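You operate a simulated robot arm through the tools that you are given. There is no shell and no other tool. Be economical: measure what you need, move in short steps, check, and stop when the job is done.

Carry out the task below with a simulated two-armed robot. There is one attempt and no reset: what you move stays moved.

TASK
Hold the vent cover, wipe its dust off, dust the table patch and refit the cover.
Fine: one hand steadies the cover while the other wipes with the blue cloth; the cloth goes back; the cover slides down into its frame. Drop and damage nothing, leave nothing switched on.

The check looks at the end state, three seconds after you hand in, the way a careful person would. Anything else that was tipped, shoved, dropped, spilled or broken makes it a failure. Lids that push on must go on centred and level and be pressed home; caps that screw on are set level and turned clockwise until they are tight. Flat cloth is picked up by pressing the open fingertips on it (5 to 10 N) and closing them slowly along it; thin cloth reads only 2 to 8 mm in the jaws.

THE ROBOT
Two 7-joint arms with two-finger parallel grippers on one trunk, on a base that drives. Base frame: it is fixed to the floor where the robot stands at the start and does not move with it; the origin is under the middle of the robot, x ahead of it, y to its left, z up. Readings come in m, degrees, newtons and seconds.
The left shoulder is at the start at [0.06, 0.143, 0.926], the right one opposite. With the tool pointing down near the work surface each hand reaches from about 0.32 to 0.74 m from the robot's upright axis, wherever it stands, measured 20 degrees to its own side. Places, roughly: table patch [0.5, 0, 0.8]; vent frame [0.7, 0, 1.1]. Payload 1.57 kg a hand.
The TCP of each hand is the grasp point between the finger pads, 0.03 m short of the fingertips. In the tool frame z runs along the fingers and y along their closing line. Largest opening 0.11 m; finger width 0.024, thickness 0.012; the body of the gripper, 0.048 by 0.112 m, starts 0.078 m behind the TCP.
Orientation is that of the tool frame in the base frame, as [roll, pitch, yaw] about the fixed x, y, z axes, in that order (R = Rz(yaw) Ry(pitch) Rx(roll)). With the fingers straight down and closing along the base's y, the tool's x points along the base's -x, its y along +y and its z along -z.

THE INTERFACE
- The arms move only by the tool apply_moves. It takes "left_plan", "right_plan" or both (then of equal length, played together; a hand with none holds still); each is a list of rows, each a list of 7 numbers: the turn, a rotation vector about the tool's x, y, z in degrees, then the shift along the tool's x, y, z in m, then the opening, from 0 (shut) to 1 (fully open). In form: [[rx, ry, rz, tx, ty, tz, grip], ...]. A call has 1 to 8 rows; each row shifts and turns the commanded pose from where the row before left it, along the tool's axes as they then stand. A row lasts 0.2 s, in which the tool goes at most 0.05 m and 8.6 degrees; a call with a longer step from one row to the next is refused whole, and so is a gripper value outside its range. A pose out of reach is approached as far as the arm can. The call stops where the force on the tool passes 40 N (or 10 N more than at its start, if that is more) or the arm is blocked; 0.2 s more then pass. Each finger travels about 0.045 m/s and halts on what it meets, pressing with about 38 N; the grip force reading is that of the motor and also rises with nothing between the fingers. The clock runs only during rows and for 0.2 s after the last one: add rows that do not move to give the fingers time. The reply holds the time, the measured pose of the TCP, the force on the tool along the base axes, the opening and the grip force, in the units named above and with some noise, with the torque about the TCP (base axes, N m) and any sound that the robot's microphone picked up.
- Cameras (640 x 400 px; columns grow to the right, rows downward): "scene" is now at [0.0528, 0.0126, 1.5456]; the picture's right is [0.14, -0.99, 0.00], its down [-0.67, -0.10, -0.74] and it looks along [0.73, 0.11, -0.67] (base axes); focal length 274 px, centre (320, 200). "left" rides on the left gripper at [0.07, -0.016, -0.141] in its tool frame; the picture's right is [0.23, 0.97, 0.00], its down [-0.86, 0.20, -0.48] and it looks along [-0.47, 0.11, 0.88] (tool axes); focal length 222 px, centre (320, 200). "right" rides on the right gripper at [0.07, 0.016, -0.141] in its tool frame; the picture's right is [-0.23, 0.97, 0.00], its down [-0.86, -0.20, -0.48] and it looks along [-0.47, -0.11, 0.88] (tool axes); focal length 222 px, centre (320, 200). There is no depth. A picture from a camera that has moved, and an enlarged one, comes with that camera's place and axes in the base frame and with its lens.
- snapshot(camera): a new picture of that camera. No time passes.
- lift_body(by): slides the trunk up (or, below 0, down) by that many m; the arms and the scene camera ride with it, the base frame stays. It gives what a move gives, with no picture.
- roll_base(legs): drives the robot by 1 to 6 legs, each [ahead, left, turn to the left] in m, m and degrees, along the robot's own axes; the way and the turn of a leg run together, so that a leg with both is an arc; at most 1.5 m and 180 degrees a leg. The arms and the cameras ride along, it lands a little off, and it stops where it bumps. It gives what a move gives.
- pan_tilt(pan, tilt): turns the head with the scene camera to pan (to the left, within 86 degrees either way) and tilt (down, from -29 to 69), counted from straight ahead of the robot. It gives what a move gives.
- zoom(camera, box): a new picture of the part [left, top, right, bottom] of that camera's present view, enlarged. No time passes.
- job_done(): hands the job in; it is judged then, once.

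Go step by step. Nothing tells you exact positions but the pictures and the camera data: compare them with the known pose of the tool, close in by small moves and look again before you grip or let go. The budget is 120 turns and 92 pictures, counting those below and the enlarged ones. Unless the task says otherwise, let go and move clear before handing in, and close with one line.

The tools are called after "Request:" as a command line: name --argument value ..., lists and objects as JSON in quotes. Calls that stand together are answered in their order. apply_moves: Moves the arms, as the interface text tells. Its arguments: {"type":"object","properties":{"left_plan":{"type":"array","items":{"type":"array","items":{"type":"number"}}},"right_plan":{"type":"array","items":{"type":"array","items":{"type":"number"}}}},"required":[]} The other tools are called the same way: lift_body (by) slides the trunk up or down; roll_base (legs) drives the base; pan_tilt (pan, tilt) turns the head that bears the scene camera; snapshot (camera) takes a picture; zoom (camera, box) takes an enlarged picture of a part of a camera's view; job_done () hands the job in.

At the start:

```text
time_s: 0.0
left_position: [0.4203, 0.2759, 0.9991]
left_tcp_rot: [180.0, 0.0, -180.0]
left_wrist_force: [0.1, 0.4, 0.2]
left_ft_torque: [-0.01, -0.02, -0.02]
left_width: 0.11
left_finger_force: 0.1
right_position: [0.6113, -0.1803, 0.9996]
right_tcp_rot: [180.0, 0.0, 180.0]
right_wrist_force: [-0.2, 0.1, 0.7]
right_ft_torque: [-0.01, -0.02, 0.0]
right_width: 0.1102
right_finger_force: 0.1
trunk travel left (down, up): [-0.525, 0.065]
robot x, y, heading: [0.0, -0.0028, -0.1]
head pan, tilt: [8.3, 42.3]
```

scene: 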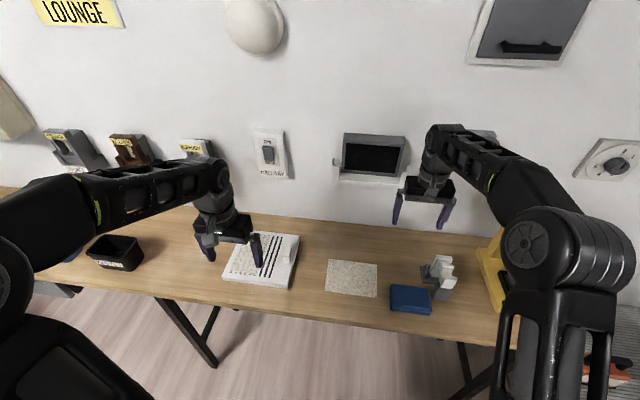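
right: 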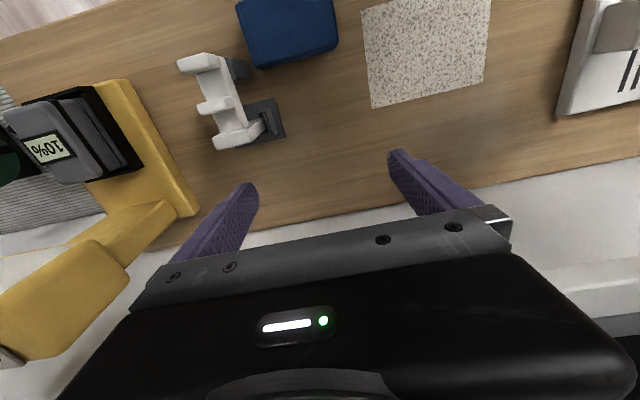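
left: 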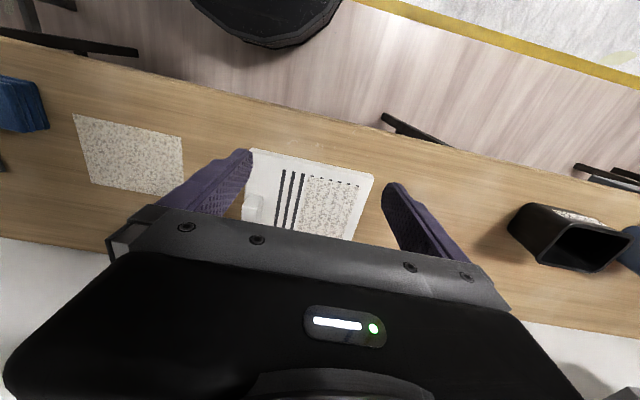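

I see the vent cover (white, slotted, with dust) on the table left of centre, a dusty patch at centre, the blue cloth to its right, and the frame on the wall. I'll look closer before moving.

Request:
zoom --camera "scene" --box '[200, 210, 320, 300]'

Request:
zoom --camera "scene" --box '[310, 110, 470, 210]'

Request:
zoom --camera "scene" --box '[310, 230, 490, 330]'

Request:
zoom --camera "left" --box '[200, 130, 420, 260]'

```text
4.44 times, centred on (260, 255) of scene
camera zoom: at [0.0528, 0.0126, 1.5456], right [0.14, -0.99, 0.0], down [-0.67, -0.1, -0.74], along [0.73, 0.11, -0.67], focal length 1219 px, centre (587, -44)
```

zoom: 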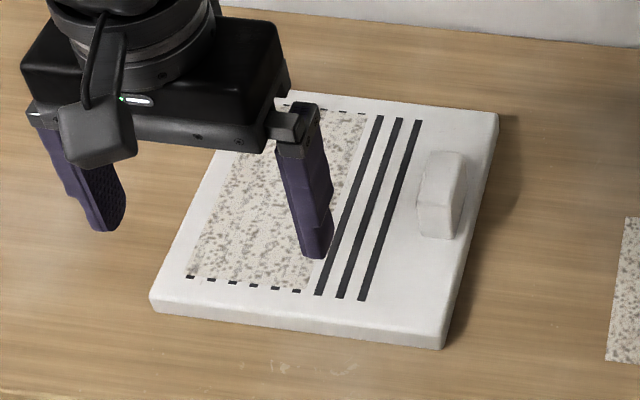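

```text
4.00 times, centred on (390, 160) of scene
camera zoom: at [0.0528, 0.0126, 1.5456], right [0.14, -0.99, 0.0], down [-0.67, -0.1, -0.74], along [0.73, 0.11, -0.67], focal length 1097 px, centre (40, 360)
```

zoom: 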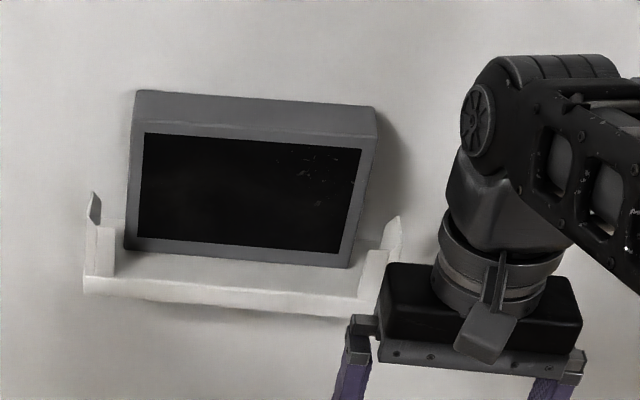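

```text
3.56 times, centred on (400, 280) of scene
camera zoom: at [0.0528, 0.0126, 1.5456], right [0.14, -0.99, 0.0], down [-0.67, -0.1, -0.74], along [0.73, 0.11, -0.67], focal length 975 px, centre (36, -84)
```

zoom: 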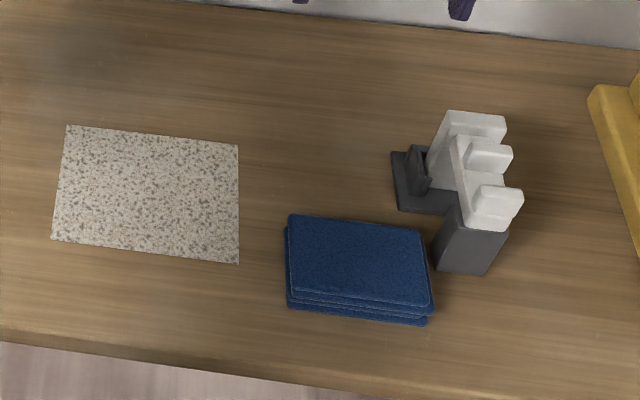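

```text
2.91 times, centred on (310, 195) of left
camera zoom: at [0.3505, 0.2598, 1.1407], right [-0.23, 0.97, 0.0], down [0.86, 0.2, 0.48], along [0.47, 0.11, -0.88], focal length 646 px, centre (349, 214)
```

zoom: 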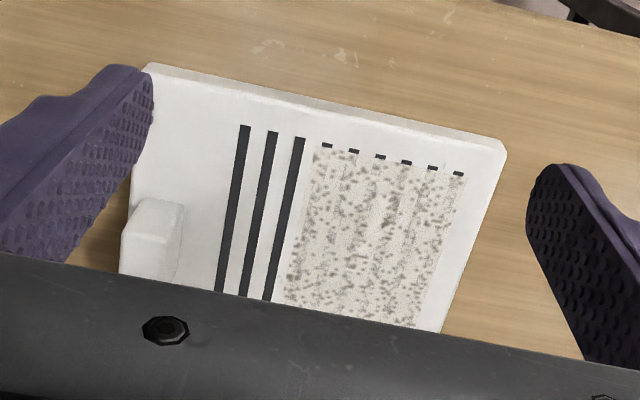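

Cover ≈ x 0.47–0.67, y 0.17–0.38 with its handle on the -y edge; cloth is a folded pad ≈ x 0.45–0.52, y -0.245..-0.135. Plan: left hand fetches cloth, right hand steadies by the handle. First clear the right hand and turn the left so it closes along x.

Request:
apply_moves --right_plan '[[0, 0, 0, 0.03, -0.03, -0.01, 1], [0, 0, 0, 0.03, -0.03, -0.01, 1], [0, 0, 0, 0.03, -0.03, -0.01, 1], [0, 0, 0, 0.03, -0.03, -0.01, 1], [0, 0, 0, 0.03, -0.03, -0.01, 1], [0, 0, 0, 0.03, -0.03, -0.01, 1], [0, 0, 0, 0, 0, 0, 1], [0, 0, 0, 0, 0, 0, 1]]' --left_plan '[[0, 0, 8.5, 0, 0, 0, 1], [0, 0, 8.5, 0, 0, 0, 1], [0, 0, 8.5, 0, 0, 0, 1], [0, 0, 8.5, 0, 0, 0, 1], [0, 0, 8.5, 0, 0, 0, 1], [0, 0, 8.5, 0, 0, 0, 1], [0, 0, 8.5, 0, 0, 0, 1], [0, 0, 8.5, 0, 0, 0, 1]]'

```text
time_s: 1.8
left_position: [0.4206, 0.2755, 1.0009]
left_tcp_rot: [180.0, 0.0, 111.7]
left_wrist_force: [-0.5, -1.3, 0.8]
left_ft_torque: [0.02, 0.01, 0.0]
left_width: 0.1099
left_finger_force: 0.1
right_position: [0.4323, -0.3617, 1.0605]
right_tcp_rot: [179.9, 0.0, -179.9]
right_wrist_force: [0.2, 1.4, 0.2]
right_ft_torque: [0.01, 0.01, -0.04]
right_width: 0.1098
right_finger_force: 0.0
trunk travel left (down, up): [-0.525, 0.065]
robot x, y, heading: [-0.0006, 0.0049, -0.2]
head pan, tilt: [8.3, 42.3]
```

Both moved as intended. Finish the turn and start moving the left hand toward the cloth.

Request:
apply_moves --left_plan '[[0, 0, 7.3, 0, 0, 0, 1], [0, 0, 7.3, 0, 0, 0, 1], [0, 0, 7.1, 0, 0, 0, 1], [0, 0, 0, -0.045, 0.01, 0, 1], [0, 0, 0, -0.045, 0.01, 0, 1], [0, 0, 0, -0.045, 0.01, 0, 1], [0, 0, 0, -0.045, 0.01, 0, 1], [0, 0, 0, -0.045, 0.01, 0, 1]]'

Request:
snapshot --camera "left"

Request:
snapshot --camera "scene"

```text
time_s: 3.6
left_position: [0.47, 0.0507, 0.9983]
left_tcp_rot: [-179.9, -0.1, 90.3]
left_wrist_force: [-0.2, -1.3, 0.9]
left_ft_torque: [0.01, 0.04, 0.02]
left_width: 0.11
left_finger_force: 0.1
right_position: [0.4326, -0.3614, 1.0588]
right_tcp_rot: [179.9, 0.1, 179.9]
right_wrist_force: [0.4, -0.1, -0.7]
right_ft_torque: [0.03, 0.0, 0.01]
right_width: 0.1102
right_finger_force: 0.1
trunk travel left (down, up): [-0.525, 0.065]
robot x, y, heading: [0.0043, -0.0001, -0.2]
head pan, tilt: [8.3, 42.3]
```

```text
84 pictures are left
camera left: at [0.4547, 0.1201, 1.1401], right [0.97, 0.23, 0.0], down [0.2, -0.85, 0.48], along [0.11, -0.46, -0.88], focal length 222 px, centre (320, 200)
```

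left: 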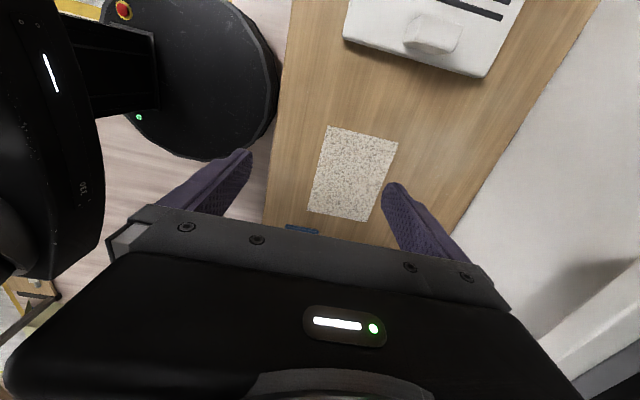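

```text
83 pictures are left
camera scene: at [0.0534, 0.0115, 1.5456], right [0.14, -0.99, 0.0], down [-0.67, -0.1, -0.74], along [0.73, 0.11, -0.67], focal length 274 px, centre (320, 200)
```

scene: 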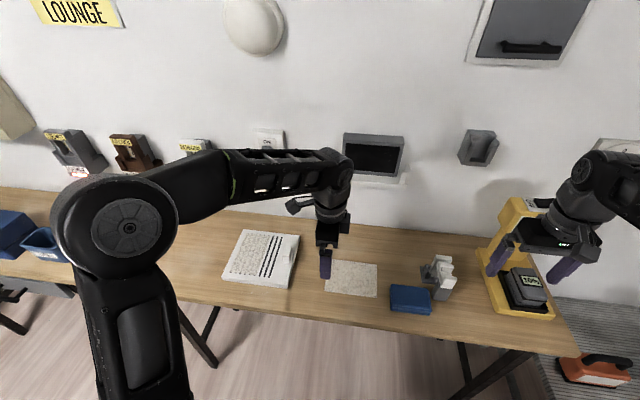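

Continue to above the cloth and look with the left camera.

Request:
apply_moves --left_plan '[[0, 0, 0, -0.04, 0.003, 0.01, 1], [0, 0, 0, -0.04, 0.003, 0.01, 1], [0, 0, 0, -0.04, 0.003, 0.01, 1], [0, 0, 0, -0.04, 0.003, 0.01, 1], [0, 0, 0, -0.04, 0.003, 0.01, 1], [0, 0, 0, -0.04, 0, 0.01, 1], [0, 0, 0, 0, 0, 0, 1]]'

Request:
snapshot --camera "left"

Request:
zoom --camera "scene" --box '[310, 200, 490, 320]'

```text
time_s: 5.2
left_position: [0.4866, -0.1889, 0.9396]
left_tcp_rot: [-179.9, -0.1, 90.3]
left_wrist_force: [-0.2, 0.4, -0.6]
left_ft_torque: [-0.02, -0.03, -0.04]
left_width: 0.1102
left_finger_force: 0.0
right_position: [0.4322, -0.3606, 1.0608]
right_tcp_rot: [180.0, 0.0, 180.0]
right_wrist_force: [-0.3, 0.9, -0.5]
right_ft_torque: [0.0, 0.01, -0.01]
right_width: 0.1101
right_finger_force: 0.1
trunk travel left (down, up): [-0.525, 0.065]
robot x, y, heading: [0.0003, 0.0004, -0.0]
head pan, tilt: [8.3, 42.3]
```

```text
82 pictures are left
camera left: at [0.4701, -0.1187, 1.0811], right [0.97, 0.23, 0.0], down [0.2, -0.85, 0.48], along [0.11, -0.47, -0.88], focal length 222 px, centre (320, 200)
```

left: 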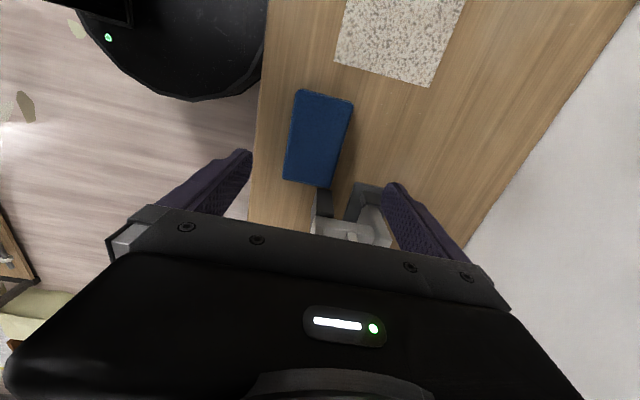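

```text
3.33 times, centred on (400, 260) of scene
camera zoom: at [0.0527, 0.013, 1.5456], right [0.14, -0.99, 0.0], down [-0.67, -0.1, -0.74], along [0.73, 0.11, -0.67], focal length 914 px, centre (53, 0)
```

zoom: 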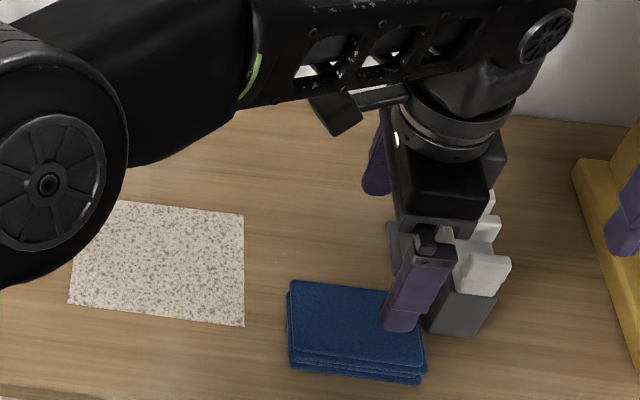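

The cloth is centred at about (0.481, -0.191), 0.063 across x, top ≈0.80. Descend to straddle it with fingertips just above the table.

Request:
apply_moves --left_plan '[[0, 0, 0, 0.003, -0.0055, 0.02, 1], [0, 0, 0, 0, 0, 0.03, 1], [0, 0, 0, 0, 0, 0.03, 1], [0, 0, 0, 0, 0, 0.025, 1], [0, 0, 0, 0, 0, 0.017, 1], [0, 0, 0, 0, 0, 0, 1]]'

Request:
zoom --camera "scene" --box '[350, 220, 470, 320]'

Request:
zoom --camera "left" --box '[180, 60, 460, 260]'

```text
time_s: 6.6
left_position: [0.4809, -0.1852, 0.8174]
left_tcp_rot: [-180.0, -0.1, 90.3]
left_wrist_force: [0.1, 0.1, 0.4]
left_ft_torque: [-0.02, 0.04, 0.0]
left_width: 0.1105
left_finger_force: 0.1
right_position: [0.4334, -0.3609, 1.0582]
right_tcp_rot: [-180.0, 0.0, -179.9]
right_wrist_force: [-0.4, -0.1, -0.2]
right_ft_torque: [0.0, 0.01, 0.0]
right_width: 0.11
right_finger_force: 0.0
trunk travel left (down, up): [-0.525, 0.065]
robot x, y, heading: [0.002, -0.0001, 0.2]
head pan, tilt: [8.3, 42.3]
```

```text
4.00 times, centred on (410, 270) of scene
camera zoom: at [0.0528, 0.0125, 1.5456], right [0.14, -0.99, 0.0], down [-0.67, -0.1, -0.74], along [0.73, 0.11, -0.67], focal length 1097 px, centre (-40, -80)
```

zoom: 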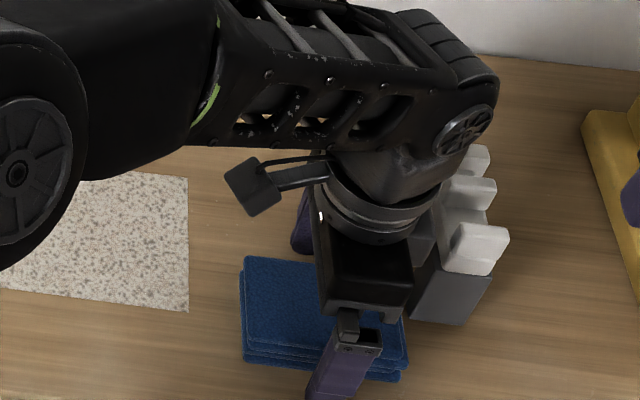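

```text
2.00 times, centred on (320, 160) of left
camera zoom: at [0.465, -0.116, 0.959], right [0.97, 0.23, 0.0], down [0.2, -0.85, 0.48], along [0.11, -0.47, -0.88], focal length 444 px, centre (320, 280)
```

zoom: 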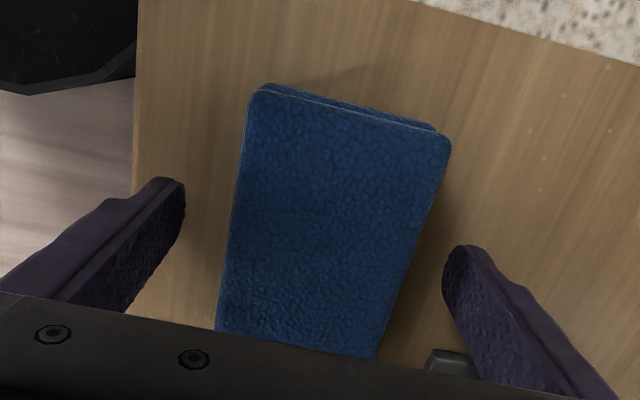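

Straddling cleanly; close gently on it.

Request:
apply_moves --left_plan '[[0, 0, 0, 0, 0, 0, 0.8], [0, 0, 0, 0, 0, 0, 0.7], [0, 0, 0, 0, 0, 0, 0.6], [0, 0, 0, 0, 0, 0, 0.52], [0, 0, 0, 0, 0, 0, 0.46], [0, 0, 0, 0, 0, 0, 0.46]]'

Request:
zoom --camera "left" --box '[180, 60, 460, 260]'

```text
time_s: 8.0
left_position: [0.4811, -0.1859, 0.8192]
left_tcp_rot: [180.0, 0.0, 90.3]
left_wrist_force: [-0.3, 0.3, -0.2]
left_ft_torque: [-0.02, 0.01, 0.02]
left_width: 0.0667
left_finger_force: 38.1
right_position: [0.4313, -0.3616, 1.0591]
right_tcp_rot: [179.9, 0.0, 180.0]
right_wrist_force: [0.7, -0.4, -0.3]
right_ft_torque: [0.01, 0.01, -0.05]
right_width: 0.1101
right_finger_force: 0.0
trunk travel left (down, up): [-0.525, 0.065]
robot x, y, heading: [-0.0068, 0.0029, -0.1]
head pan, tilt: [8.3, 42.3]
```

```text
2.00 times, centred on (320, 160) of left
camera zoom: at [0.4649, -0.1161, 0.9593], right [0.97, 0.23, 0.0], down [0.2, -0.85, 0.48], along [0.11, -0.47, -0.88], focal length 444 px, centre (320, 280)
```

zoom: 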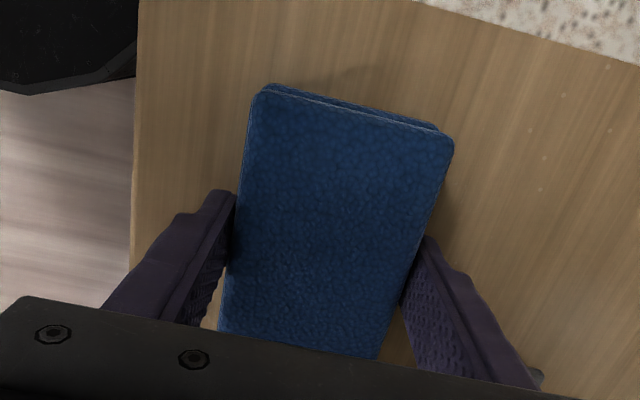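

Gripped at 67 mm and firm. Lift and look.

Request:
apply_moves --left_plan '[[0, 0, 0, 0, 0, -0.02, 0.46], [0, 0, 0, 0, 0, -0.03, 0.46], [0, 0, 0, 0, 0, -0.03, 0.46], [0, 0, 0, 0, 0, -0.03, 0.46], [0, 0, 0, 0, 0, 0, 0.46]]'

Request:
zoom --camera "scene" --box '[320, 200, 480, 320]'

Request:
snapshot --camera "right"

```text
time_s: 9.2
left_position: [0.4816, -0.1862, 0.9302]
left_tcp_rot: [180.0, -0.1, 90.3]
left_wrist_force: [0.3, 0.2, -0.4]
left_ft_torque: [-0.03, -0.01, 0.0]
left_width: 0.0666
left_finger_force: 37.9
right_position: [0.4324, -0.3599, 1.0609]
right_tcp_rot: [180.0, -0.1, 180.0]
right_wrist_force: [0.5, 0.2, 0.2]
right_ft_torque: [0.02, 0.0, 0.0]
right_width: 0.1099
right_finger_force: 0.0
trunk travel left (down, up): [-0.525, 0.065]
robot x, y, heading: [-0.0019, 0.0001, -0.0]
head pan, tilt: [8.3, 42.3]
```

```text
3.33 times, centred on (400, 260) of scene
camera zoom: at [0.053, 0.0123, 1.5456], right [0.14, -0.99, 0.0], down [-0.67, -0.1, -0.74], along [0.73, 0.11, -0.67], focal length 914 px, centre (53, 0)
```

zoom: 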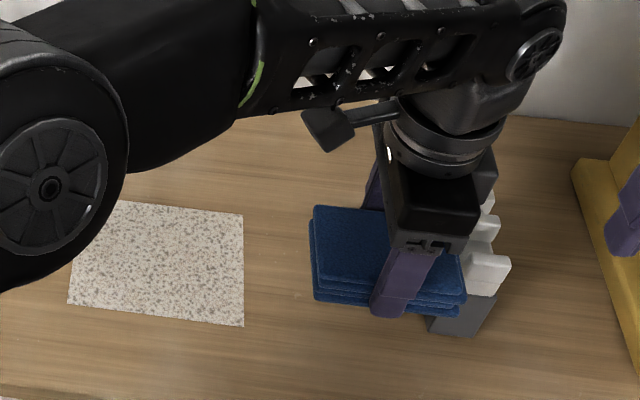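

```text
76 pictures are left
camera right: at [0.3626, -0.3447, 1.2001], right [0.23, 0.97, 0.0], down [0.86, -0.2, 0.48], along [0.47, -0.11, -0.88], focal length 222 px, centre (320, 200)
```

right: 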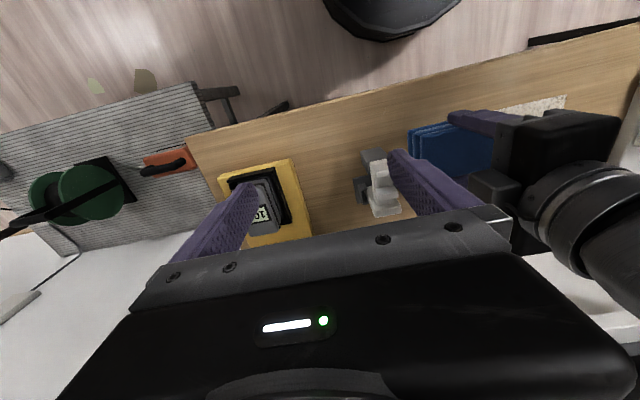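

Cloth is held securely. Carry it left over to beyond the cover.

Request:
apply_moves --left_plan '[[0, 0, 0, 0.045, 0, -0.01, 0.46], [0, 0, 0, 0.045, 0, -0.01, 0.46], [0, 0, 0, 0.045, 0, -0.01, 0.46], [0, 0, 0, 0.045, 0, 0, 0.46], [0, 0, 0, 0.045, 0, 0, 0.46], [0, 0, 0, 0.045, 0, 0, 0.46], [0, 0, 0, 0.045, 0, 0, 0.46], [0, 0, 0, 0.045, 0, 0, 0.46]]'

Request:
apply_moves --left_plan '[[0, 0, 0, 0.045, 0, 0, 0.46], [0, 0, 0, 0.045, 0, 0, 0.46], [0, 0, 0, 0.045, -0.01, 0, 0.46], [0, 0, 0, 0.03, -0.01, 0, 0.46], [0, 0, 0, 0, 0, 0, 0.46], [0, 0, 0, 0, 0, 0, 0.46]]' --right_plan '[[0, 0, 0, 0, 0.045, 0, 1], [0, 0, 0, 0, 0.045, 0, 1], [0, 0, 0, 0, 0.045, 0, 1], [0, 0, 0, -0.01, 0.045, 0, 1], [0, 0, 0, -0.01, 0.045, 0, 1], [0, 0, 0, -0.01, 0.045, 0, 1]]'

Request:
snapshot --camera "right"

Request:
snapshot --camera "scene"

```text
time_s: 11.0
left_position: [0.479, 0.1756, 0.9564]
left_tcp_rot: [180.0, -0.1, 90.3]
left_wrist_force: [-0.2, 0.0, -0.6]
left_ft_torque: [-0.02, 0.01, -0.04]
left_width: 0.0669
left_finger_force: 37.7
right_position: [0.433, -0.36, 1.0599]
right_tcp_rot: [180.0, 0.0, 179.9]
right_wrist_force: [0.2, 0.1, 0.0]
right_ft_torque: [-0.02, 0.0, 0.01]
right_width: 0.1101
right_finger_force: 0.1
trunk travel left (down, up): [-0.525, 0.065]
robot x, y, heading: [0.0019, 0.0001, 0.2]
head pan, tilt: [8.3, 42.3]
```

```text
time_s: 12.4
left_position: [0.4579, 0.3412, 0.9584]
left_tcp_rot: [-180.0, 0.0, 90.3]
left_wrist_force: [-0.3, 0.7, -1.1]
left_ft_torque: [0.03, 0.02, -0.01]
left_width: 0.0668
left_finger_force: 37.5
right_position: [0.4629, -0.09, 1.0589]
right_tcp_rot: [179.9, 0.0, -180.0]
right_wrist_force: [-0.1, -0.1, -0.5]
right_ft_torque: [-0.03, 0.02, -0.01]
right_width: 0.11
right_finger_force: 0.0
trunk travel left (down, up): [-0.525, 0.065]
robot x, y, heading: [0.0009, -0.0005, -0.1]
head pan, tilt: [8.3, 42.3]
```

```text
75 pictures are left
camera right: at [0.3935, -0.0725, 1.1996], right [0.23, 0.97, 0.0], down [0.86, -0.2, 0.48], along [0.47, -0.11, -0.88], focal length 222 px, centre (320, 200)
```

right: 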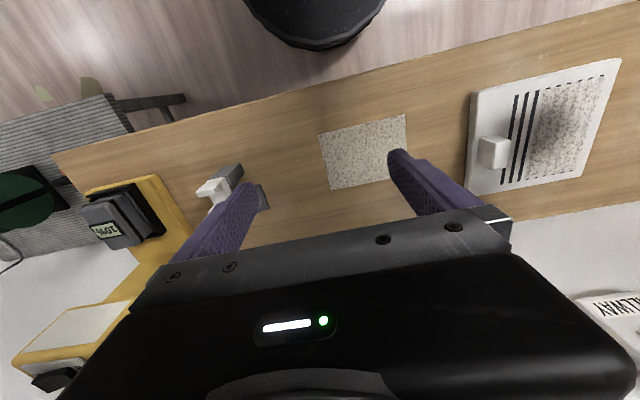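

```text
74 pictures are left
camera scene: at [0.0534, 0.0137, 1.5455], right [0.14, -0.99, 0.0], down [-0.67, -0.1, -0.74], along [0.73, 0.11, -0.67], focal length 274 px, centre (320, 200)
```

scene: 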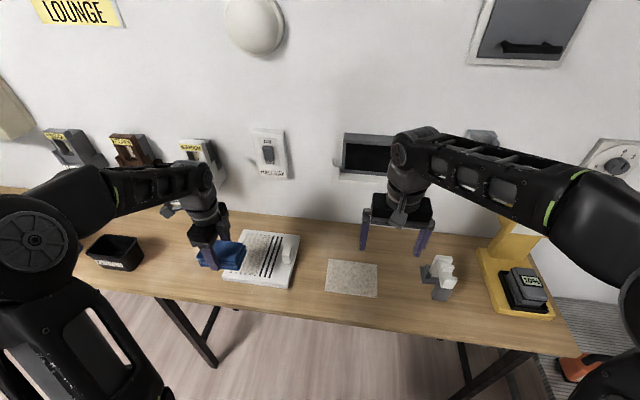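

Cover is clear now. Bring the right hand closer to the handle for measurement.

Request:
apply_moves --right_plan '[[0, 0, 0, -0.01, 0.045, 0.01, 1], [0, 0, 0, -0.01, 0.045, 0.01, 1], [0, 0, 0, -0.01, 0.045, 0.01, 1], [0, 0, 0, -0.01, 0.045, 0.01, 1], [0, 0, 0, 0, 0, 0, 1]]'

Request:
zoom --camera "right" --box '[220, 0, 540, 200]'

Request:
zoom --camera "scene" --box '[200, 210, 320, 300]'

```text
time_s: 13.6
left_position: [0.4597, 0.3402, 0.9581]
left_tcp_rot: [-180.0, 0.1, 90.3]
left_wrist_force: [0.4, 0.9, -0.3]
left_ft_torque: [0.0, 0.0, 0.0]
left_width: 0.067
left_finger_force: 38.2
right_position: [0.503, 0.09, 1.0198]
right_tcp_rot: [180.0, 0.0, 180.0]
right_wrist_force: [0.2, 0.5, 0.5]
right_ft_torque: [0.01, 0.0, 0.0]
right_width: 0.1101
right_finger_force: 0.2
trunk travel left (down, up): [-0.525, 0.065]
robot x, y, heading: [-0.0019, 0.0007, 0.0]
head pan, tilt: [8.3, 42.3]
```

```text
2.00 times, centred on (380, 100) of right
camera zoom: at [0.4335, 0.1057, 1.16], right [0.23, 0.97, 0.0], down [0.85, -0.2, 0.48], along [0.47, -0.11, -0.88], focal length 444 px, centre (200, 400)
```

zoom: 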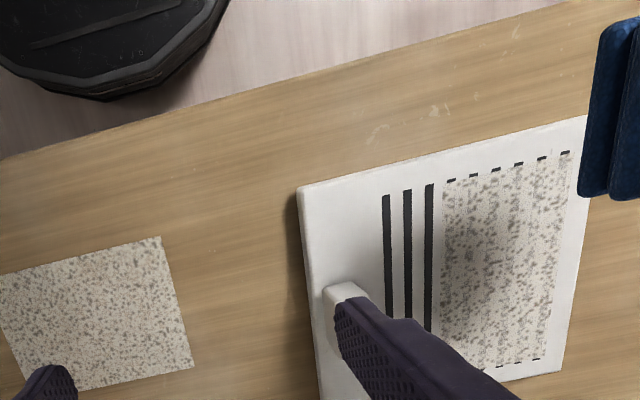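

```text
4.44 times, centred on (260, 255) of scene
camera zoom: at [0.0526, 0.0121, 1.5456], right [0.14, -0.99, 0.0], down [-0.67, -0.1, -0.74], along [0.73, 0.11, -0.67], focal length 1219 px, centre (587, -44)
```

zoom: 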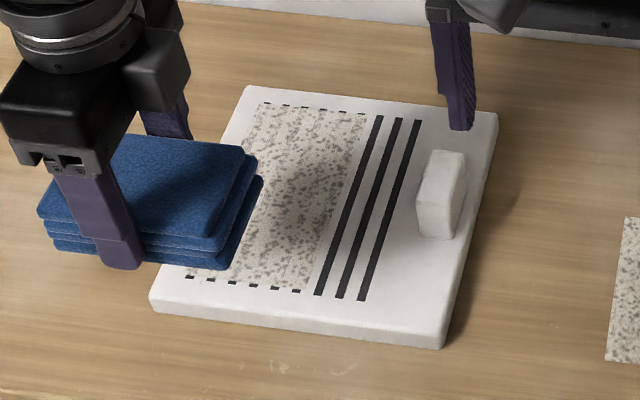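

I want to check whether the cloth protrudes below the fingertips.

Request:
zoom --camera "scene" --box '[203, 230, 255, 275]'

Request:
zoom --camera "right" --box '[490, 0, 640, 100]'

```text
8.89 times, centred on (229, 252) of scene
camera zoom: at [0.0526, 0.0121, 1.5456], right [0.14, -0.99, 0.0], down [-0.67, -0.1, -0.74], along [0.73, 0.11, -0.67], focal length 2438 px, centre (1129, -267)
```

zoom: 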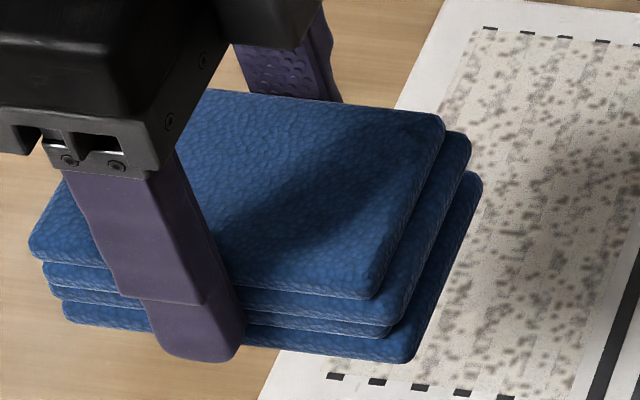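

```text
4.00 times, centred on (565, 50) of right
camera zoom: at [0.4335, 0.1057, 1.16], right [0.23, 0.97, 0.0], down [0.85, -0.2, 0.48], along [0.47, -0.11, -0.88], focal length 888 px, centre (-660, 800)
```

zoom: 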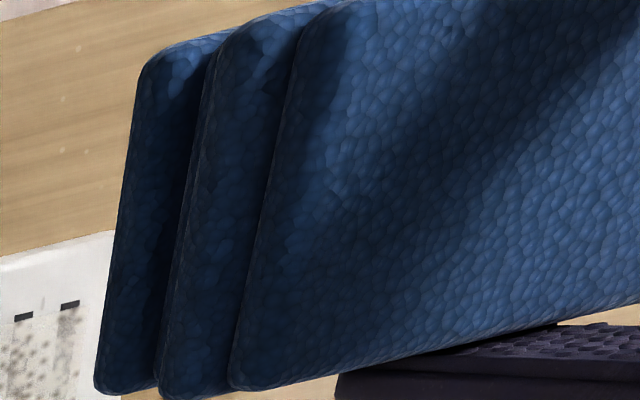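

The fingertips look about flush with the cloth; I'll regrip higher once it rests on the cover. Now a closer look at the handle.

Request:
zoom --camera "scene" --box '[268, 225, 308, 255]'

Request:
zoom --camera "right" --box '[350, 100, 450, 200]'

```text
13.33 times, centred on (288, 240) of scene
camera zoom: at [0.0526, 0.0121, 1.5456], right [0.14, -0.99, 0.0], down [-0.67, -0.1, -0.74], along [0.73, 0.11, -0.67], focal length 3656 px, centre (747, -333)
```

zoom: 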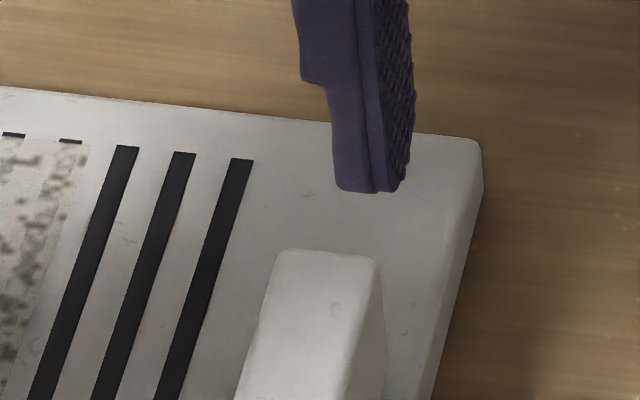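

```text
4.00 times, centred on (400, 150) of right
camera zoom: at [0.4335, 0.1057, 1.16], right [0.23, 0.97, 0.0], down [0.85, -0.2, 0.48], along [0.47, -0.11, -0.88], focal length 888 px, centre (0, 400)
```

zoom: 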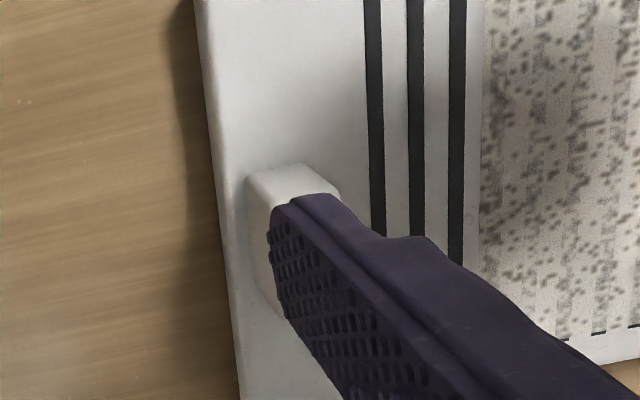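

Handle measured: x 0.548–0.595, y 0.181–0.205, top z 0.84 (plate top 0.80). Move the right hand over it, then down.

Request:
apply_moves --right_plan '[[0, 0, 0, -0.023, 0.034, 0.0, 1], [0, 0, 0, -0.023, 0.034, 0.01, 1], [0, 0, 0, -0.023, 0.035, 0.02, 1], [0, 0, 0, 0, 0, 0.03, 1], [0, 0, 0, 0, 0, 0.03, 1], [0, 0, 0, 0, 0, 0.03, 1], [0, 0, 0, 0, 0, 0.02, 1], [0, 0, 0, 0, 0, 0, 1]]'

Request:
zoom --camera "right" --box '[200, 80, 440, 230]'

Request:
zoom --camera "scene" --box '[200, 200, 360, 300]'

```text
time_s: 15.4
left_position: [0.4582, 0.3404, 0.9584]
left_tcp_rot: [180.0, 0.1, 90.3]
left_wrist_force: [0.0, 0.6, -0.7]
left_ft_torque: [-0.02, 0.0, -0.01]
left_width: 0.0667
left_finger_force: 38.3
right_position: [0.5307, 0.1323, 0.9044]
right_tcp_rot: [-180.0, -0.1, -180.0]
right_wrist_force: [-0.6, -0.5, 0.7]
right_ft_torque: [0.01, 0.02, 0.0]
right_width: 0.11
right_finger_force: 0.1
right hand out of reach, approached as far as the arm can: row 2, 3
trunk travel left (down, up): [-0.525, 0.065]
robot x, y, heading: [-0.0013, -0.0008, -0.1]
head pan, tilt: [8.3, 42.3]
```

```text
2.67 times, centred on (320, 155) of right
camera zoom: at [0.4612, 0.1485, 1.045], right [0.23, 0.97, 0.0], down [0.86, -0.2, 0.48], along [0.47, -0.11, -0.88], focal length 592 px, centre (320, 320)
```

zoom: 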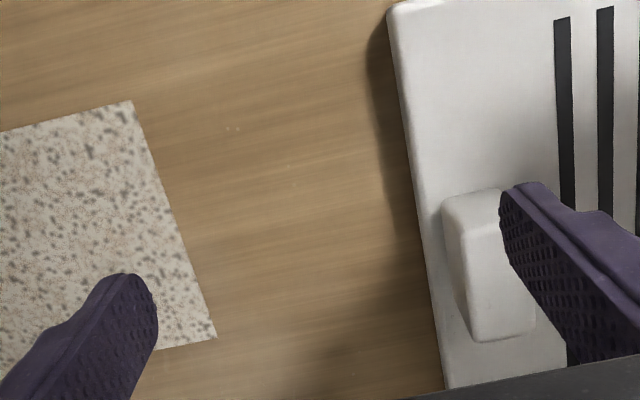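

```text
4.00 times, centred on (280, 250) of scene
camera zoom: at [0.0528, 0.0127, 1.5456], right [0.14, -0.99, 0.0], down [-0.67, -0.1, -0.74], along [0.73, 0.11, -0.67], focal length 1097 px, centre (480, 0)
```

zoom: 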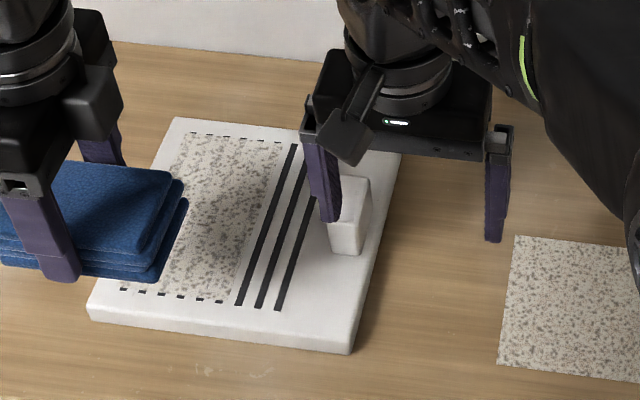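

The right arm can't reach that far left. I'll raise the right hand and drive the base 0.2 m to the left.

Request:
apply_moves --right_plan '[[0, 0, 0, 0.0, 0, -0.04, 1], [0, 0, 0, 0, 0, -0.04, 1], [0, 0, 0, 0, 0, -0.02, 1]]' --left_plan '[[0, 0, 0, 0, 0, -0.02, 0.46], [0, 0, 0, 0, 0, -0.02, 0.46], [0, 0, 0, 0, 0, 0, 0.46]]'

Request:
roll_base --legs '[[0, 0.2, 0]]'

Request:
snapshot --camera "scene"

```text
time_s: 16.2
left_position: [0.458, 0.3398, 0.9979]
left_tcp_rot: [179.9, 0.0, 90.4]
left_wrist_force: [0.0, 0.4, -0.3]
left_ft_torque: [0.02, 0.01, -0.02]
left_width: 0.0669
left_finger_force: 37.2
right_position: [0.5317, 0.1324, 1.0039]
right_tcp_rot: [-179.9, 0.1, -179.9]
right_wrist_force: [0.7, -0.7, 1.3]
right_ft_torque: [-0.02, 0.0, -0.01]
right_width: 0.1097
right_finger_force: 0.0
trunk travel left (down, up): [-0.525, 0.065]
robot x, y, heading: [0.0028, -0.0024, 0.2]
head pan, tilt: [8.3, 42.3]
```

```text
time_s: 17.8
left_position: [0.4592, 0.5406, 0.9987]
left_tcp_rot: [180.0, 0.0, 90.4]
left_wrist_force: [-0.8, 0.3, -0.4]
left_ft_torque: [0.0, 0.01, -0.04]
left_width: 0.0667
left_finger_force: 38.1
right_position: [0.5314, 0.333, 1.003]
right_tcp_rot: [-179.9, 0.0, 180.0]
right_wrist_force: [0.6, -0.6, 0.1]
right_ft_torque: [-0.02, 0.04, 0.0]
right_width: 0.1101
right_finger_force: 0.0
trunk travel left (down, up): [-0.525, 0.065]
robot x, y, heading: [0.0012, 0.1988, 0.1]
head pan, tilt: [8.3, 42.3]
```

```text
65 pictures are left
camera scene: at [0.053, 0.2139, 1.5456], right [0.14, -0.99, 0.0], down [-0.67, -0.1, -0.74], along [0.73, 0.11, -0.67], focal length 274 px, centre (320, 200)
```

scene: 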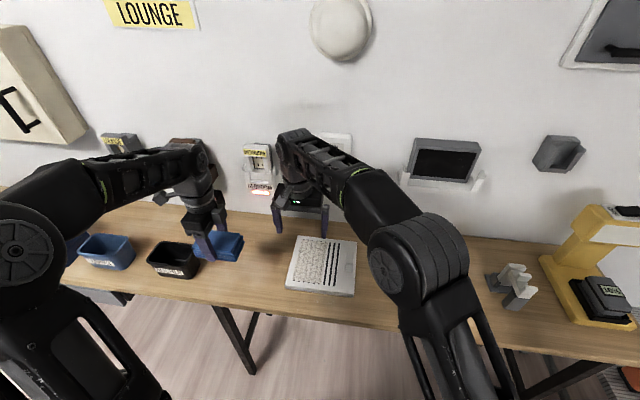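

Base moved. Now the right hand goes to above the handle; I'll also read the bin labels.

Request:
apply_moves --right_plan '[[0, 0, 0, -0.013, -0.045, 0, 1], [0, 0, 0, -0.014, -0.045, 0.0, 1], [0, 0, 0, -0.013, -0.05, 0.01, 1], [0, 0, 0, 0, 0, 0.035, 1], [0, 0, 0, 0, 0, 0.035, 1], [0, 0, 0, 0, 0, 0.035, 1], [0, 0, 0, 0, 0, 0, 1], [0, 0, 0, 0, 0, 0, 1]]'

Request:
zoom --camera "right" --box '[160, 60, 480, 260]'

Request:
zoom --camera "scene" --box '[50, 220, 210, 320]'

```text
refused: row 3 steps farther than a row can; nothing moved
```

```text
2.00 times, centred on (320, 160) of right
camera zoom: at [0.4615, 0.3487, 1.1442], right [0.23, 0.97, 0.0], down [0.86, -0.2, 0.48], along [0.47, -0.11, -0.88], focal length 444 px, centre (320, 280)
```

zoom: 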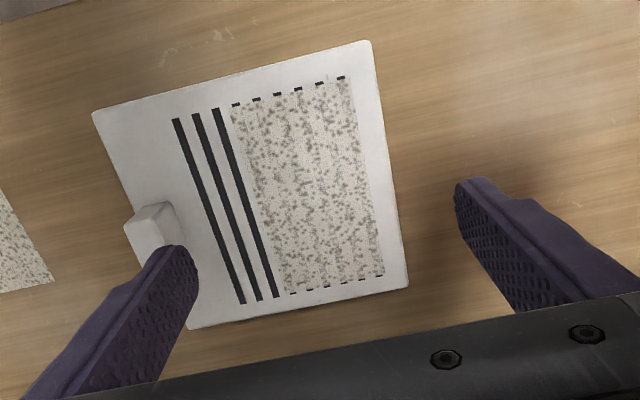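

```text
4.00 times, centred on (130, 270) of scene
camera zoom: at [0.053, 0.2139, 1.5456], right [0.14, -0.99, 0.0], down [-0.67, -0.1, -0.74], along [0.73, 0.11, -0.67], focal length 1097 px, centre (1080, -80)
```

zoom: 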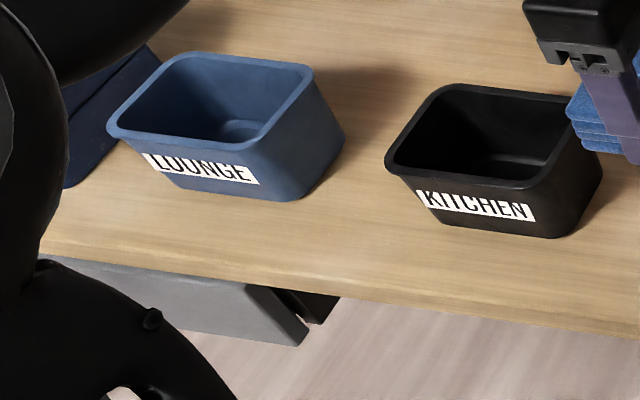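

Dust spans x 0.49–0.652, y 0.274–0.361. Redo the right-hand move with smaller steps.

Request:
apply_moves --right_plan '[[0, 0, 0, -0.01, -0.035, 0, 1], [0, 0, 0, -0.01, -0.035, 0.0, 1], [0, 0, 0, -0.01, -0.035, 0.01, 1], [0, 0, 0, -0.011, -0.035, 0.01, 1], [0, 0, 0, 0, 0, 0.03, 1], [0, 0, 0, 0, 0, 0.03, 1], [0, 0, 0, 0, 0, 0.03, 1], [0, 0, 0, 0, 0, 0, 1]]'

Request:
zoom --camera "right" --box '[160, 60, 480, 260]'

```text
time_s: 19.6
left_position: [0.4573, 0.5385, 0.9978]
left_tcp_rot: [180.0, 0.1, 90.3]
left_wrist_force: [-0.2, -0.2, -0.8]
left_ft_torque: [-0.02, -0.02, 0.0]
left_width: 0.0669
left_finger_force: 38.2
right_position: [0.5719, 0.1912, 0.8922]
right_tcp_rot: [-179.9, 0.0, 179.9]
right_wrist_force: [-0.5, -0.5, 0.3]
right_ft_torque: [-0.01, 0.0, 0.0]
right_width: 0.1099
right_finger_force: 0.1
trunk travel left (down, up): [-0.525, 0.065]
robot x, y, heading: [-0.0009, 0.2017, 0.2]
head pan, tilt: [8.3, 42.3]
```

```text
2.00 times, centred on (320, 160) of right
camera zoom: at [0.5023, 0.2074, 1.0346], right [0.23, 0.97, 0.0], down [0.85, -0.2, 0.48], along [0.47, -0.11, -0.88], focal length 444 px, centre (320, 280)
```

zoom: 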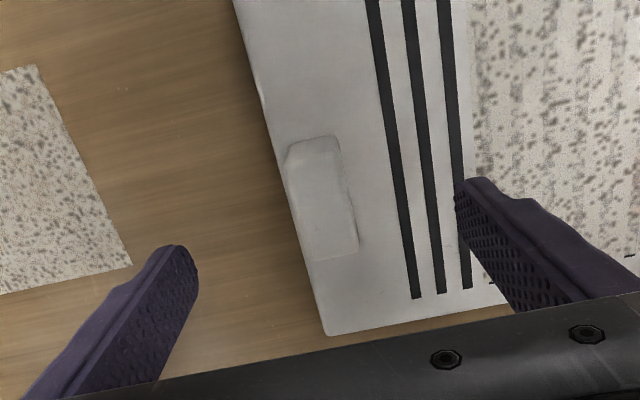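

Aligned. Descend onto the handle and close.

Request:
apply_moves --right_plan '[[0, 0, 0, 0, 0.002, 0.025, 1], [0, 0, 0, 0, 0, 0.022, 1], [0, 0, 0, 0, 0, 0.008, 1], [0, 0, 0, 0, 0, 0, 0.8], [0, 0, 0, 0, 0, 0, 0.6], [0, 0, 0, 0, 0, 0, 0.45], [0, 0, 0, 0, 0, 0, 0.35], [0, 0, 0, 0, 0, 0, 0.28]]'

Request:
apply_moves --right_plan '[[0, 0, 0, 0, 0, 0, 0.2], [0, 0, 0, 0, 0, 0, 0.15], [0, 0, 0, 0, 0, 0, 0.12], [0, 0, 0, 0, 0, 0, 0.12], [0, 0, 0, 0, 0, 0, 0.12]]'

Request:
zoom --camera "right" --box '[160, 60, 480, 260]'

```text
time_s: 21.4
left_position: [0.4583, 0.5388, 0.9976]
left_tcp_rot: [180.0, 0.0, 90.3]
left_wrist_force: [-0.3, 0.0, -1.1]
left_ft_torque: [-0.02, 0.0, 0.0]
left_width: 0.067
left_finger_force: 37.5
right_position: [0.5723, 0.1946, 0.8385]
right_tcp_rot: [180.0, 0.1, -180.0]
right_wrist_force: [0.0, 0.8, -0.7]
right_ft_torque: [0.04, -0.01, 0.01]
right_width: 0.0308
right_finger_force: 0.0
trunk travel left (down, up): [-0.525, 0.065]
robot x, y, heading: [-0.0026, 0.1988, -0.2]
head pan, tilt: [8.3, 42.3]
```

```text
time_s: 22.6
left_position: [0.4571, 0.5391, 0.998]
left_tcp_rot: [179.9, 0.0, 90.3]
left_wrist_force: [0.0, 0.2, -0.2]
left_ft_torque: [-0.03, 0.0, 0.03]
left_width: 0.0667
left_finger_force: 37.6
right_position: [0.5731, 0.194, 0.8386]
right_tcp_rot: [-180.0, 0.0, 180.0]
right_wrist_force: [0.3, 0.0, 0.8]
right_ft_torque: [-0.01, 0.04, 0.04]
right_width: 0.0255
right_finger_force: 36.7
trunk travel left (down, up): [-0.525, 0.065]
robot x, y, heading: [0.0038, 0.1981, -0.1]
head pan, tilt: [8.3, 42.3]
```

```text
2.00 times, centred on (320, 160) of right
camera zoom: at [0.5021, 0.2097, 0.9793], right [0.23, 0.97, 0.0], down [0.86, -0.2, 0.48], along [0.47, -0.11, -0.88], focal length 444 px, centre (320, 280)
```

zoom: 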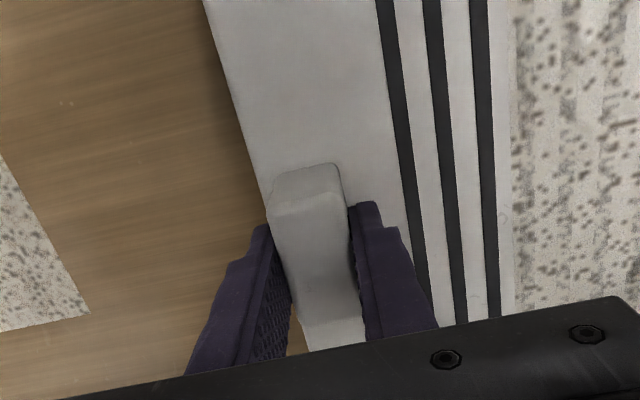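

Handle is firmly held. Bring the cloth over the near end of the dust.

Request:
apply_moves --left_plan '[[0, 0, 0, -0.043, 0.011, 0, 0.46], [0, 0, 0, -0.043, 0.011, 0, 0.46], [0, 0, 0, -0.043, 0.011, 0.01, 0.46], [0, 0, 0, -0.043, 0.012, 0.01, 0.46], [0, 0, 0, -0.043, 0.012, 0.02, 0.46], [0, 0, 0, 0, 0, 0.04, 0.46], [0, 0, 0, 0, 0, 0.04, 0.46], [0, 0, 0, 0, 0, 0.01, 0.46]]'

Request:
zoom --camera "scene" --box '[250, 200, 410, 300]'

Request:
zoom --camera "left" --box '[160, 60, 480, 260]'

```text
time_s: 24.4
left_position: [0.5171, 0.323, 0.8678]
left_tcp_rot: [-180.0, 0.0, 90.2]
left_wrist_force: [-0.5, 0.5, -0.7]
left_ft_torque: [0.01, 0.02, 0.02]
left_width: 0.0667
left_finger_force: 38.9
right_position: [0.5726, 0.194, 0.8393]
right_tcp_rot: [180.0, -0.1, -179.9]
right_wrist_force: [0.6, 0.6, 0.4]
right_ft_torque: [-0.08, 0.18, 0.01]
right_width: 0.0258
right_finger_force: 37.0
trunk travel left (down, up): [-0.525, 0.065]
robot x, y, heading: [-0.0017, 0.1987, 0.1]
head pan, tilt: [8.3, 42.3]
```

```text
4.00 times, centred on (330, 250) of scene
camera zoom: at [0.053, 0.2124, 1.5456], right [0.14, -0.99, 0.0], down [-0.67, -0.1, -0.74], along [0.73, 0.11, -0.67], focal length 1097 px, centre (280, 0)
```

zoom: 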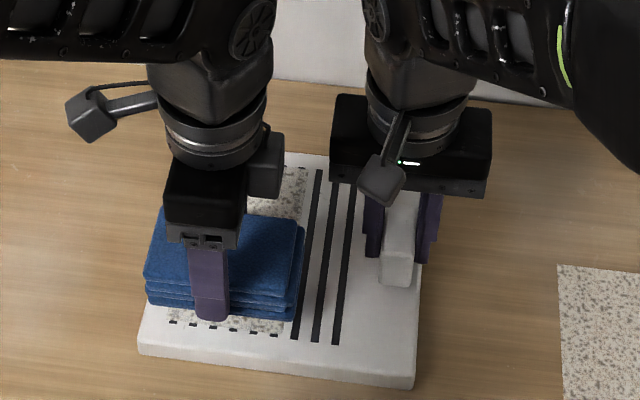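

```text
2.00 times, centred on (320, 160) of left
camera zoom: at [0.5015, 0.3928, 1.0085], right [0.97, 0.23, 0.0], down [0.2, -0.85, 0.48], along [0.11, -0.47, -0.88], focal length 444 px, centre (320, 280)
```

zoom: 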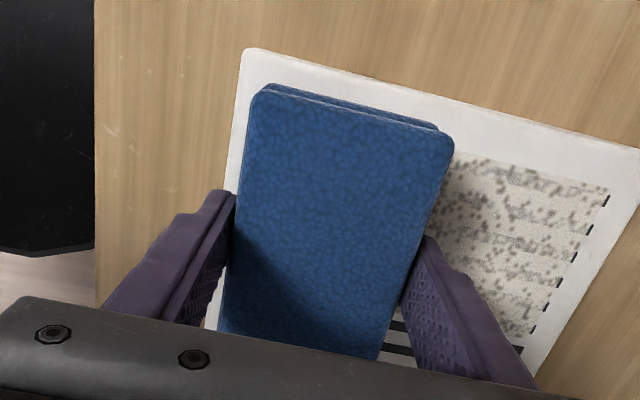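

Positioned over the near end. Lower gently until contact.

Request:
apply_moves --left_plan '[[0, 0, 0, 0, 0, 0.012, 0.46], [0, 0, 0, 0, 0, 0.008, 0.46], [0, 0, 0, 0, 0, 0.005, 0.46], [0, 0, 0, 0, 0, 0.003, 0.46], [0, 0, 0, 0, 0, 0, 0.46]]'

```text
time_s: 25.6
left_position: [0.5163, 0.3239, 0.8407]
left_tcp_rot: [180.0, 0.0, 90.2]
left_wrist_force: [-2.3, -0.1, 2.5]
left_ft_torque: [0.0, 0.07, 0.0]
left_width: 0.0669
left_finger_force: 38.5
right_position: [0.5718, 0.1935, 0.8384]
right_tcp_rot: [-180.0, 0.1, 180.0]
right_wrist_force: [1.4, 0.0, -0.5]
right_ft_torque: [-0.01, 0.06, 0.01]
right_width: 0.0255
right_finger_force: 37.4
trunk travel left (down, up): [-0.525, 0.065]
robot x, y, heading: [0.0009, 0.1984, -0.0]
head pan, tilt: [8.3, 42.3]
```

Contact at 0.840 with cloth protruding below the fingertips, so no regrip is needed. Press lightly and stroke along x.

Request:
apply_moves --left_plan '[[0, 0, 0, 0, 0, 0.002, 0.46], [0, 0, 0, 0, -0.008, 0, 0.46], [0, 0, 0, 0, 0.02, 0, 0.46], [0, 0, 0, 0, 0.025, 0, 0.46], [0, 0, 0, 0, 0.025, 0, 0.46], [0, 0, 0, 0, 0.025, 0, 0.46], [0, 0, 0, 0, 0.025, 0, 0.46], [0, 0, 0, 0, 0.01, 0, 0.46]]'

Request:
zoom --camera "scene" --box '[250, 200, 410, 300]'

```text
time_s: 27.4
left_position: [0.6378, 0.3246, 0.8388]
left_tcp_rot: [179.9, 0.0, 90.4]
left_wrist_force: [-12.7, 0.4, 29.7]
left_ft_torque: [-0.48, 0.66, -0.09]
left_width: 0.0666
left_finger_force: 38.5
right_position: [0.5715, 0.1929, 0.8378]
right_tcp_rot: [180.0, 0.0, 180.0]
right_wrist_force: [7.6, -1.5, -12.4]
right_ft_torque: [-0.34, 0.78, -0.46]
right_width: 0.0257
right_finger_force: 37.2
trunk travel left (down, up): [-0.525, 0.065]
robot x, y, heading: [0.0017, 0.1986, -0.2]
head pan, tilt: [8.3, 42.3]
```

```text
4.00 times, centred on (330, 250) of scene
camera zoom: at [0.0508, 0.2117, 1.5457], right [0.14, -0.99, 0.0], down [-0.66, -0.1, -0.74], along [0.73, 0.11, -0.67], focal length 1097 px, centre (280, 0)
```

zoom: 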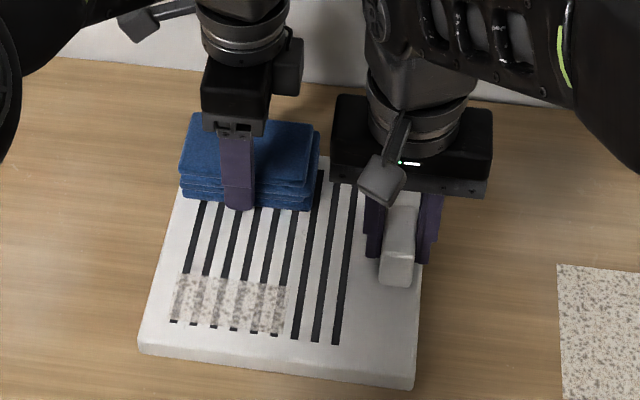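

The wiped part is clean; only the near strip remains. Stroke back with slightly less pressure.

Request:
apply_moves --left_plan '[[0, 0, 0, 0, -0.02, -0.0005, 0.46], [0, 0, 0, 0, -0.025, -0.0005, 0.46], [0, 0, 0, 0, -0.025, 0, 0.46], [0, 0, 0, 0, -0.025, 0.0005, 0.46], [0, 0, 0, 0, -0.025, 0.0005, 0.46], [0, 0, 0, 0, -0.015, 0.0005, 0.46], [0, 0, 0, 0, 0, 0, 0.46]]'

Request:
zoom --camera "scene" --box '[250, 200, 410, 300]'

```text
time_s: 29.0
left_position: [0.5053, 0.3253, 0.84]
left_tcp_rot: [179.7, 0.1, 90.3]
left_wrist_force: [11.1, -0.3, 32.5]
left_ft_torque: [0.26, 0.01, -0.04]
left_width: 0.067
left_finger_force: 37.6
right_position: [0.5705, 0.1939, 0.8383]
right_tcp_rot: [179.9, 0.0, -180.0]
right_wrist_force: [-4.1, -0.7, -6.4]
right_ft_torque: [-0.2, -0.29, 0.35]
right_width: 0.0256
right_finger_force: 36.9
trunk travel left (down, up): [-0.525, 0.065]
robot x, y, heading: [-0.0023, 0.2021, 0.2]
head pan, tilt: [8.3, 42.3]
```

```text
4.00 times, centred on (330, 250) of scene
camera zoom: at [0.052, 0.2117, 1.5458], right [0.14, -0.99, 0.0], down [-0.67, -0.1, -0.74], along [0.73, 0.11, -0.67], focal length 1097 px, centre (280, 0)
```

zoom: 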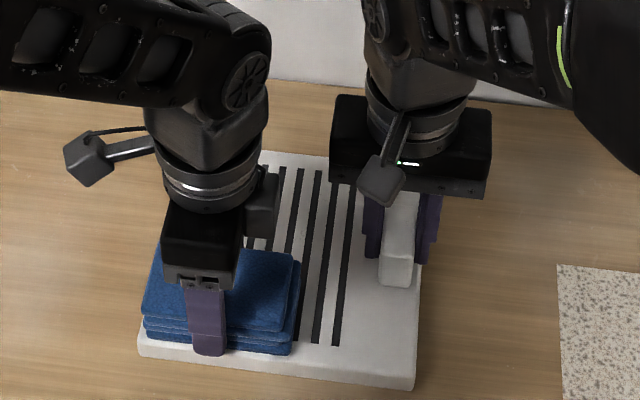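

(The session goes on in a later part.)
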